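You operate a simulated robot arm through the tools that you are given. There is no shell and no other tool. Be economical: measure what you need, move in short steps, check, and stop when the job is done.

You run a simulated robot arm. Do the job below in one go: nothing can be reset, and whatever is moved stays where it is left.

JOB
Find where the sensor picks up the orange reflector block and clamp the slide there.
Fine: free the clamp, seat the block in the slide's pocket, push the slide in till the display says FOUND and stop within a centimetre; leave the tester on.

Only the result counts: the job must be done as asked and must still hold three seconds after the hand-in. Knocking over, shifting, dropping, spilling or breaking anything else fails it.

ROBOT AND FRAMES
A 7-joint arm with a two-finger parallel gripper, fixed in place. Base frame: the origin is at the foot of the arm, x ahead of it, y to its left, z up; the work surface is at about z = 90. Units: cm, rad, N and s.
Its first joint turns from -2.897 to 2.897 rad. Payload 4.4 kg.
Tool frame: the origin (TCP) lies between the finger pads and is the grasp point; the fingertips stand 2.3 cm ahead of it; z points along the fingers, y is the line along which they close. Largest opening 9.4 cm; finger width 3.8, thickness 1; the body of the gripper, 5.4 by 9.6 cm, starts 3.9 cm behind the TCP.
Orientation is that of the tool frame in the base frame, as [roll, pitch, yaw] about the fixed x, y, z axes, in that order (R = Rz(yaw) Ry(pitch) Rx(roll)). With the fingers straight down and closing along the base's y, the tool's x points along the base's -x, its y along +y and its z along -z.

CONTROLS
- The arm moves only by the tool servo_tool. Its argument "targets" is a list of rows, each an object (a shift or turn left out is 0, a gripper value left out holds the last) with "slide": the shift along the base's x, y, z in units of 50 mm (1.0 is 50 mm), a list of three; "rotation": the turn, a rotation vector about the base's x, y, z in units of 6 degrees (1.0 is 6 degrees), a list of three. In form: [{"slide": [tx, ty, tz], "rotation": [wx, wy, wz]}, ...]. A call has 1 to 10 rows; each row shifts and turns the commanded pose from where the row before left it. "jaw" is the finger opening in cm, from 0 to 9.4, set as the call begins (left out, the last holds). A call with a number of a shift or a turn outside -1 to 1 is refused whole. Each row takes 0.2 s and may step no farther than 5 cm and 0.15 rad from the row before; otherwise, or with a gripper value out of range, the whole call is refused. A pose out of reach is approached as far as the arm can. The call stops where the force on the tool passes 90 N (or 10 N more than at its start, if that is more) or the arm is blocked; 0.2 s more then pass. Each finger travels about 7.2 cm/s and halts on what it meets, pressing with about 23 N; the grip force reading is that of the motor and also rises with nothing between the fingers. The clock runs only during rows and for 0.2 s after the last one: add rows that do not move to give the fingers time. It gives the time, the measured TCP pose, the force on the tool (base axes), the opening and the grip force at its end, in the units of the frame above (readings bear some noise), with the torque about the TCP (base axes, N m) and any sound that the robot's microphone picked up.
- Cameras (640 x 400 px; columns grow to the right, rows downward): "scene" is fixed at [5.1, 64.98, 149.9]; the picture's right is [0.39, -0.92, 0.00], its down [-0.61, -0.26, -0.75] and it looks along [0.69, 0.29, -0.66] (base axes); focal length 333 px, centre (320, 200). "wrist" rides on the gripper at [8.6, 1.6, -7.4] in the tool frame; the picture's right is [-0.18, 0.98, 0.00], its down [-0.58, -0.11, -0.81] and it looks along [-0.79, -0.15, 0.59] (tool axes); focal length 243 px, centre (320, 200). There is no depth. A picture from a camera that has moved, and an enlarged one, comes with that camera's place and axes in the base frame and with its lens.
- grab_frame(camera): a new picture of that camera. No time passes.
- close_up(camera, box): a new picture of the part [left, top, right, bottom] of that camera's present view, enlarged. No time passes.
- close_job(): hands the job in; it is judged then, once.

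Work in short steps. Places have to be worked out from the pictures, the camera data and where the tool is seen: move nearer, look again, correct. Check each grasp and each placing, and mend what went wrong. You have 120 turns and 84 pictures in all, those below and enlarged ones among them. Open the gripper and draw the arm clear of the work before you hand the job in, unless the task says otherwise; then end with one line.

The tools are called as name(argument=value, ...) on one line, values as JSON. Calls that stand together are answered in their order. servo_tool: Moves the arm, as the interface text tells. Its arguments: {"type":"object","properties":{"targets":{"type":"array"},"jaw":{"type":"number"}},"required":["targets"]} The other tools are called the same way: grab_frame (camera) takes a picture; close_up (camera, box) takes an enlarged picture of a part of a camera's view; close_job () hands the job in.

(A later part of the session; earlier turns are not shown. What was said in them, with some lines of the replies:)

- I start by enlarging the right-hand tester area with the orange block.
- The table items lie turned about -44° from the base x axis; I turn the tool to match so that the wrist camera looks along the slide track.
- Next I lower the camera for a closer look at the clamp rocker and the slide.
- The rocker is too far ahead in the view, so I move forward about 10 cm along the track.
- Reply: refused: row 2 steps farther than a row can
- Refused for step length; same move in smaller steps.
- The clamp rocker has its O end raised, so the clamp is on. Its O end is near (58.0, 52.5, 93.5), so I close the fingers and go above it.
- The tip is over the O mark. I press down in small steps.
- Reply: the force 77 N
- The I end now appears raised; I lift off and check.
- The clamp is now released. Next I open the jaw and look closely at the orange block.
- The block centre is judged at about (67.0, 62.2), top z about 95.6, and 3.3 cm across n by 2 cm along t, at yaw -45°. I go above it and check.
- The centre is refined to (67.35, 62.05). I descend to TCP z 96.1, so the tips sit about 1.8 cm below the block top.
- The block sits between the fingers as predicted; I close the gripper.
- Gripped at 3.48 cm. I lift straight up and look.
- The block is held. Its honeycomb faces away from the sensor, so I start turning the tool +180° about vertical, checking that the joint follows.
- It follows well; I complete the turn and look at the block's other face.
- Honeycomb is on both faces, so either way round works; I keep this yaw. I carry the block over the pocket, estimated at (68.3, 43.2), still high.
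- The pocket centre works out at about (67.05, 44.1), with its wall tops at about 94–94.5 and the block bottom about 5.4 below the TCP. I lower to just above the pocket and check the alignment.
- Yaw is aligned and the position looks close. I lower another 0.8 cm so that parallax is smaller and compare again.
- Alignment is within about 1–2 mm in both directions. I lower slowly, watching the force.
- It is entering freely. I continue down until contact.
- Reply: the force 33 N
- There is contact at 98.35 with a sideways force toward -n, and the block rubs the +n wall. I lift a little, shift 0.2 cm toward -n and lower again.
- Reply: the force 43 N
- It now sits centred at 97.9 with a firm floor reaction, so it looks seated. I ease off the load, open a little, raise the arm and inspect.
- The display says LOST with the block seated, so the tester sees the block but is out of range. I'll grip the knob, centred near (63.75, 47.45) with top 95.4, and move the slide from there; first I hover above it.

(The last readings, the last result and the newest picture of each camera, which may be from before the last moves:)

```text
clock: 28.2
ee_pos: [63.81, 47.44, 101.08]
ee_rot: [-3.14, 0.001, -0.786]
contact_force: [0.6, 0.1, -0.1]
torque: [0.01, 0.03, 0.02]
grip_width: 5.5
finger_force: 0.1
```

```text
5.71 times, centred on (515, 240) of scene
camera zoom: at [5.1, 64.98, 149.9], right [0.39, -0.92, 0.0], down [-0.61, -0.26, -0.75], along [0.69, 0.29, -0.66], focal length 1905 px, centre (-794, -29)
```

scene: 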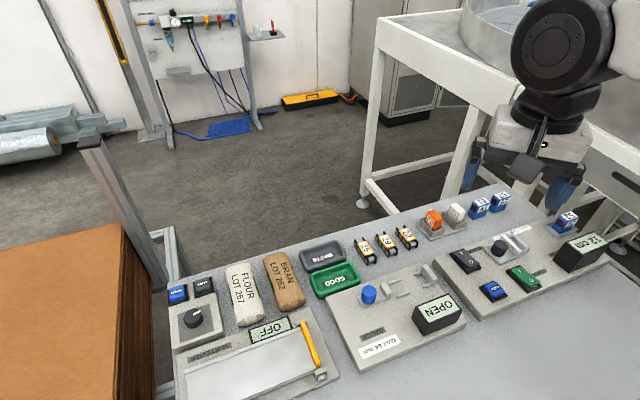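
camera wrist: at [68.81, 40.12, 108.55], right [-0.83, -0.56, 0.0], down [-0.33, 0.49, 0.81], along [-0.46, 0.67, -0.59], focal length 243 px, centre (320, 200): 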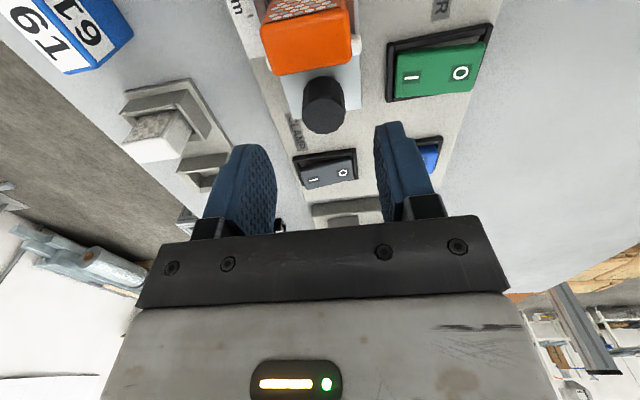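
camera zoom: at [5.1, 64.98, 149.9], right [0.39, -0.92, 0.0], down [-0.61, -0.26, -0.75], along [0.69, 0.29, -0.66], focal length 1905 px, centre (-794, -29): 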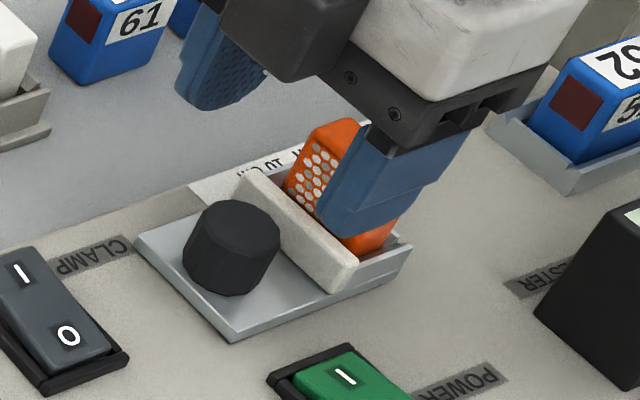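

Knob centre refined to (63.5, 47.6). I descend around it and close.

servo_tool(targets=[{"slide": [-0.06, 0.04, 0]}, {"slide": [0, 0, -0.5]}, {"slide": [0, 0, -0.4]}, {"slide": [0, 0, -0.12]}, {}])

close_up(camera="scene", box=[470, 205, 610, 285])

close_up(camera="wrist", box=[230, 60, 430, 220])

```text
clock: 29.4
ee_pos: [63.34, 47.6, 96.05]
ee_rot: [3.141, 0.001, -0.786]
contact_force: [0.2, 0.3, 0.4]
torque: [-0.01, 0.01, 0.0]
grip_width: 5.53
finger_force: 0.0
```

```text
4.57 times, centred on (540, 245) of scene
camera zoom: at [5.1, 64.98, 149.9], right [0.39, -0.92, 0.0], down [-0.61, -0.26, -0.75], along [0.69, 0.29, -0.66], focal length 1524 px, centre (-686, -6)
```

zoom: 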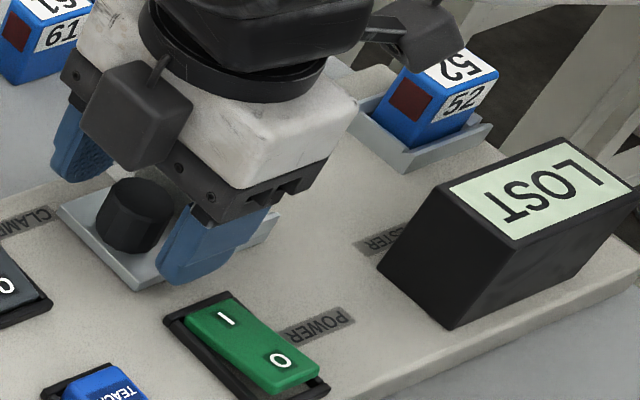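

```text
2.50 times, centred on (330, 140) of wrist
camera zoom: at [68.47, 40.3, 103.46], right [-0.83, -0.56, 0.0], down [-0.33, 0.49, 0.81], along [-0.46, 0.67, -0.59], focal length 606 px, centre (295, 350)
```

zoom: 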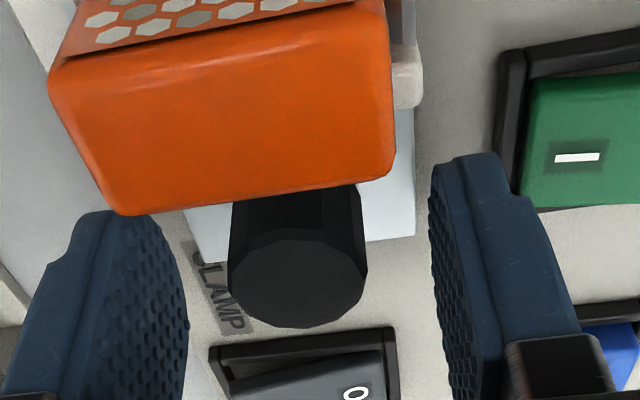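

Knob is centred between the fingers. I close on it.

servo_tool(jaw=0, targets=[{}, {}, {}, {}])

```text
clock: 30.4
ee_pos: [63.54, 47.57, 96.01]
ee_rot: [3.142, 0.0, -0.785]
contact_force: [-11.9, -11.2, 3.3]
torque: [0.17, -0.17, -0.02]
grip_width: 2.74
finger_force: 44.8
```

Gripped on the knob; I ease 0.1 cm toward -n to relieve the side load and push in +t by about 1 cm.

servo_tool(targets=[{"slide": [-0.015, -0.015, 0]}, {"slide": [0.035, -0.035, 0]}, {"slide": [0.035, -0.035, 0]}, {"slide": [0.035, -0.035, 0]}, {"slide": [0.035, -0.035, 0]}, {}])

close_up(camera="scene", box=[470, 205, 610, 285])

```text
clock: 31.8
ee_pos: [64.15, 46.8, 96.04]
ee_rot: [3.141, 0.0, -0.787]
contact_force: [6.2, 6.8, 4.4]
torque: [-0.21, 0.22, 0.04]
grip_width: 2.73
finger_force: 44.8
```

```text
4.57 times, centred on (540, 245) of scene
camera zoom: at [5.1, 64.98, 149.9], right [0.39, -0.92, 0.0], down [-0.61, -0.26, -0.75], along [0.69, 0.29, -0.66], focal length 1524 px, centre (-686, -6)
```

zoom: 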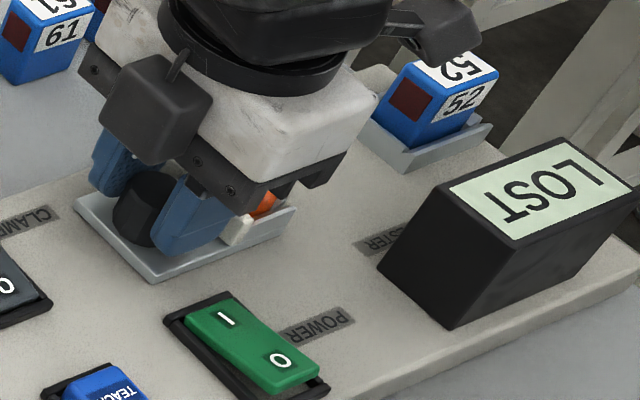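

The slide follows freely and the display still says LOST. I push another 0.7 cm.

servo_tool(targets=[{"slide": [0.033, -0.033, 0]}, {"slide": [0.033, -0.033, 0]}, {"slide": [0.034, -0.034, 0]}, {}])

close_up(camera="scene", box=[470, 205, 610, 285])

```text
clock: 32.8
ee_pos: [64.75, 46.37, 96.11]
ee_rot: [-3.141, -0.001, -0.785]
contact_force: [5.7, 7.2, 13.8]
torque: [-0.16, 0.31, 0.0]
grip_width: 2.74
finger_force: 45.3
```

```text
4.57 times, centred on (540, 245) of scene
camera zoom: at [5.1, 64.98, 149.9], right [0.39, -0.92, 0.0], down [-0.61, -0.26, -0.75], along [0.69, 0.29, -0.66], focal length 1524 px, centre (-686, -6)
```

zoom: 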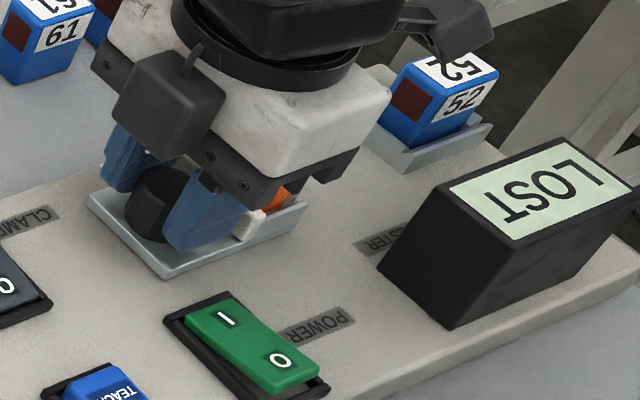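

Still LOST; another 0.7 cm.

servo_tool(targets=[{"slide": [0.033, -0.033, 0]}, {"slide": [0.033, -0.033, 0]}, {"slide": [0.034, -0.034, 0]}, {}])

close_up(camera="scene", box=[470, 205, 610, 285])

```text
clock: 33.8
ee_pos: [65.24, 45.79, 96.22]
ee_rot: [-3.141, 0.001, -0.784]
contact_force: [11.8, 11.1, 16.7]
torque: [-0.15, 0.13, -0.05]
grip_width: 2.72
finger_force: 44.7
```

```text
4.57 times, centred on (540, 245) of scene
camera zoom: at [5.1, 64.98, 149.9], right [0.39, -0.92, 0.0], down [-0.61, -0.26, -0.75], along [0.69, 0.29, -0.66], focal length 1524 px, centre (-686, -6)
```

zoom: 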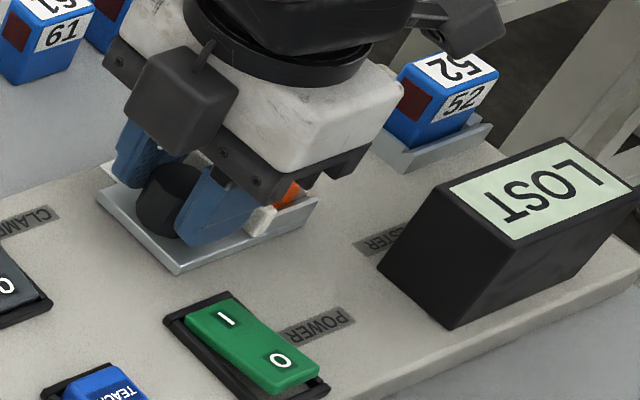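

Still LOST, and a side load toward +n is building, so I correct slightly while pushing another 0.7 cm.

servo_tool(targets=[{"slide": [0.038, -0.029, 0.01]}, {"slide": [0.038, -0.029, 0]}, {"slide": [0.038, -0.029, 0]}, {}])

close_up(camera="scene", box=[470, 205, 610, 285])

```text
clock: 34.8
ee_pos: [65.82, 45.34, 96.03]
ee_rot: [3.142, 0.0, -0.787]
contact_force: [-5.4, -5.6, 15.7]
torque: [0.27, -0.18, 0.05]
grip_width: 2.7
finger_force: 44.7
```

```text
4.57 times, centred on (540, 245) of scene
camera zoom: at [5.1, 64.98, 149.9], right [0.39, -0.92, 0.0], down [-0.61, -0.26, -0.75], along [0.69, 0.29, -0.66], focal length 1524 px, centre (-686, -6)
```

zoom: 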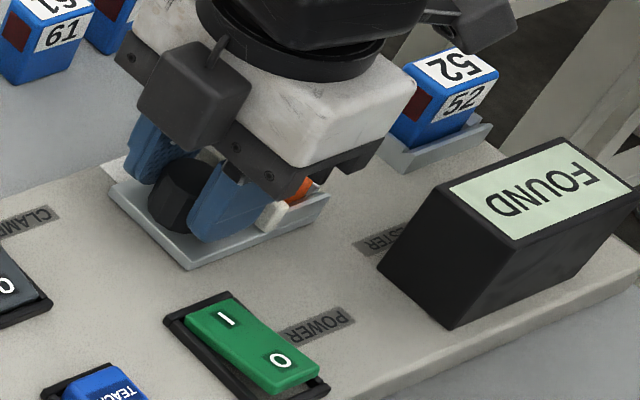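

FOUND, within 0.7 cm of the switching point. I release the knob with a small opening, rise straight up and check that it holds.

servo_tool(jaw=4.2, targets=[{}, {}, {"slide": [0, 0, 0.3]}, {"slide": [0, 0, 0.7]}, {"slide": [0, 0, 0.8]}, {}])

close_up(camera="scene", box=[450, 205, 610, 305])

```text
clock: 36.2
ee_pos: [65.78, 45.27, 105.13]
ee_rot: [3.141, -0.001, -0.785]
contact_force: [0.4, -0.3, -0.3]
torque: [0.03, 0.02, -0.01]
grip_width: 4.2
finger_force: 0.0
```

```text
4.00 times, centred on (530, 255) of scene
camera zoom: at [5.1, 64.98, 149.9], right [0.39, -0.92, 0.0], down [-0.61, -0.26, -0.75], along [0.69, 0.29, -0.66], focal length 1333 px, centre (-520, -20)
```

zoom: 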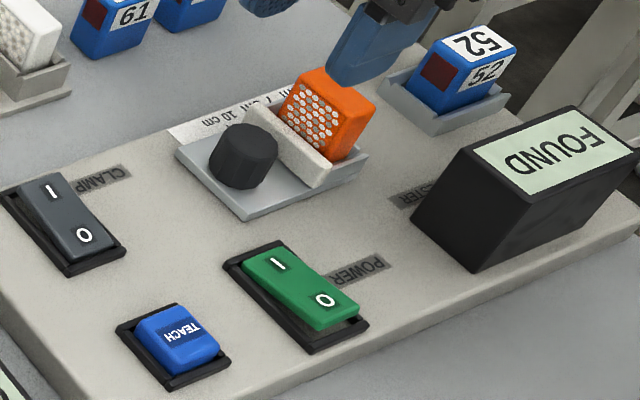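

Still FOUND. Next I close the fingers and go over the I end of the CLAMP rocker, near (60.2, 54.7).

servo_tool(jaw=0, targets=[{"slide": [-0.37, 0.63, 0]}, {"slide": [-0.37, 0.63, 0]}, {"slide": [-0.37, 0.63, 0]}, {"slide": [0, 0, -0.7]}, {"slide": [0, 0, -0.55]}, {}])

close_up(camera="scene", box=[440, 205, 560, 285])

grab_frame(camera="wrist")

```text
clock: 37.6
ee_pos: [60.29, 54.88, 98.79]
ee_rot: [-3.141, -0.001, -0.785]
contact_force: [-0.1, 0.1, 0.1]
torque: [0.01, 0.02, 0.04]
grip_width: 0.0
finger_force: 23.0
```

```text
5.00 times, centred on (500, 245) of scene
camera zoom: at [5.1, 64.98, 149.9], right [0.39, -0.92, 0.0], down [-0.61, -0.26, -0.75], along [0.69, 0.29, -0.66], focal length 1667 px, centre (-580, -25)
```

zoom: 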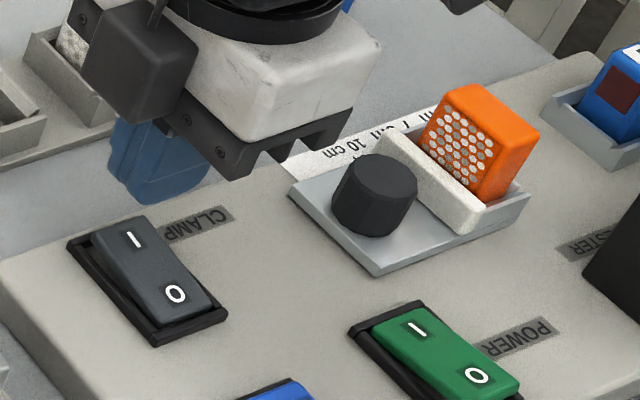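

```text
30 pictures are left
camera wrist: at [65.23, 47.51, 106.18], right [-0.83, -0.56, 0.0], down [-0.33, 0.49, 0.81], along [-0.46, 0.67, -0.59], focal length 243 px, centre (320, 200)
```

wrist: 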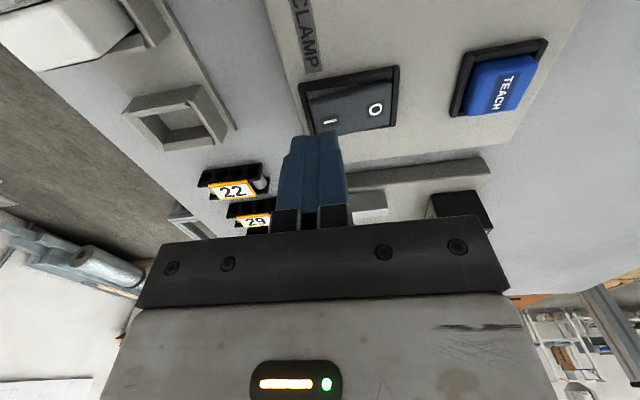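

I nudge slightly so the tip sits over the I mark, then press with the same stroke as before.

servo_tool(targets=[{"slide": [-0.05, -0.04, 0]}, {"slide": [0, 0, -0.4]}, {"slide": [0, 0, -0.15]}, {"slide": [0, 0, -0.08]}, {"slide": [0, 0, -0.08]}])

close_up(camera="scene", box=[440, 205, 560, 285])

```text
clock: 38.8
ee_pos: [59.88, 54.56, 95.69]
ee_rot: [-3.137, 0.0, -0.786]
contact_force: [-23.6, -16.7, 54.9]
torque: [-0.61, 0.98, 0.04]
grip_width: 0.02
finger_force: 22.6
```

```text
5.00 times, centred on (500, 245) of scene
camera zoom: at [5.1, 64.98, 149.9], right [0.39, -0.92, 0.0], down [-0.61, -0.26, -0.75], along [0.69, 0.29, -0.66], focal length 1667 px, centre (-580, -25)
```

zoom: 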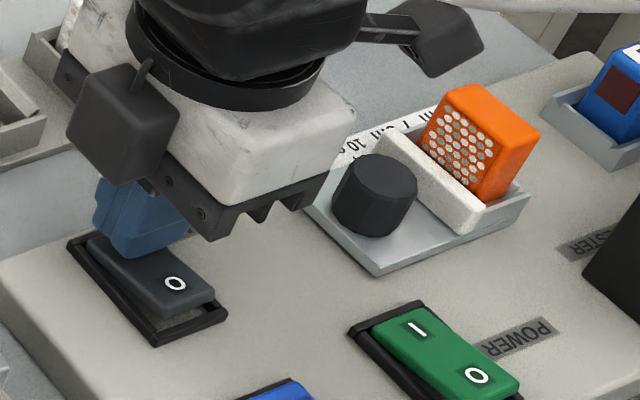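

The rocker flipped: the O end is raised again. I lift clear and draw the arm away, back and up, then verify.

servo_tool(jaw=4, targets=[{"slide": [0, 0, 0.3]}, {"slide": [0, 0, 0.8]}, {"slide": [0, 0, 0.9]}, {"slide": [-0.5, 0, 0.8]}, {"slide": [-0.8, 0, 0.5]}, {"slide": [-0.9, 0, 0.3]}, {}, {}])

close_up(camera="scene", box=[450, 205, 610, 305])

grab_frame(camera="scene")

```text
clock: 40.6
ee_pos: [48.83, 54.59, 113.29]
ee_rot: [3.141, 0.002, -0.785]
contact_force: [-0.8, -0.3, 0.0]
torque: [0.02, -0.02, 0.02]
grip_width: 4.05
finger_force: 0.1
```

```text
4.00 times, centred on (530, 255) of scene
camera zoom: at [5.1, 64.98, 149.9], right [0.39, -0.92, 0.0], down [-0.61, -0.26, -0.75], along [0.69, 0.29, -0.66], focal length 1333 px, centre (-520, -20)
```

zoom: 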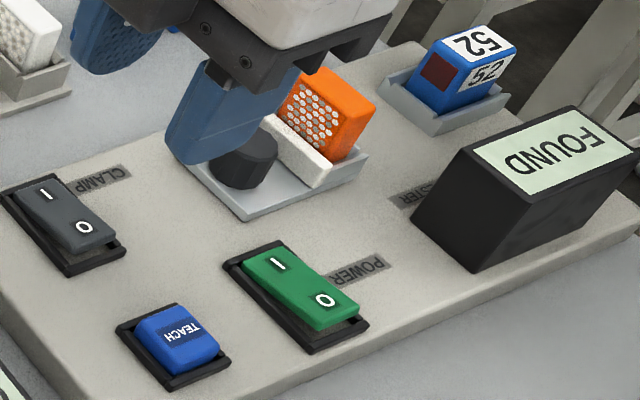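

```text
27 pictures are left
```

scene: 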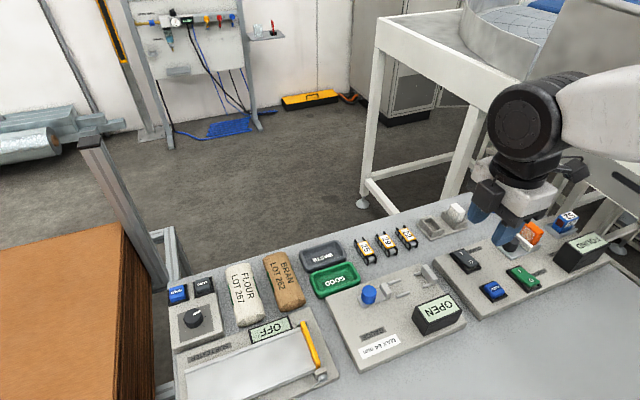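

The display says FOUND, the clamp is on I and the power is on. I open the gripper, raise a bit more and hand in.

servo_tool(jaw=9, targets=[{"slide": [-0.3, 0, 0.8]}, {"slide": [0, 0, 0.8]}, {}, {}])

close_up(camera="scene", box=[450, 205, 610, 305])

```text
clock: 41.6
ee_pos: [47.54, 54.56, 121.46]
ee_rot: [-3.141, -0.002, -0.784]
contact_force: [-0.1, 1.1, 0.3]
torque: [-0.02, 0.01, 0.02]
grip_width: 8.98
finger_force: 0.1
```

```text
4.00 times, centred on (530, 255) of scene
camera zoom: at [5.1, 64.98, 149.9], right [0.39, -0.92, 0.0], down [-0.61, -0.26, -0.75], along [0.69, 0.29, -0.66], focal length 1333 px, centre (-520, -20)
```

zoom: 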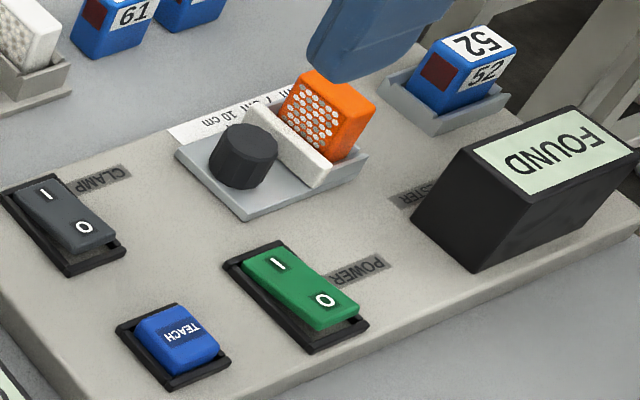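

Everything still holds with the arm clear, so I hand in.

close_job()

```text
The job is handed in.
```

The orange block is seated in the slide's pocket, and the slide is clamped within about 0.7 cm of where the display changed to FOUND; the tester is still on and the arm is clear.
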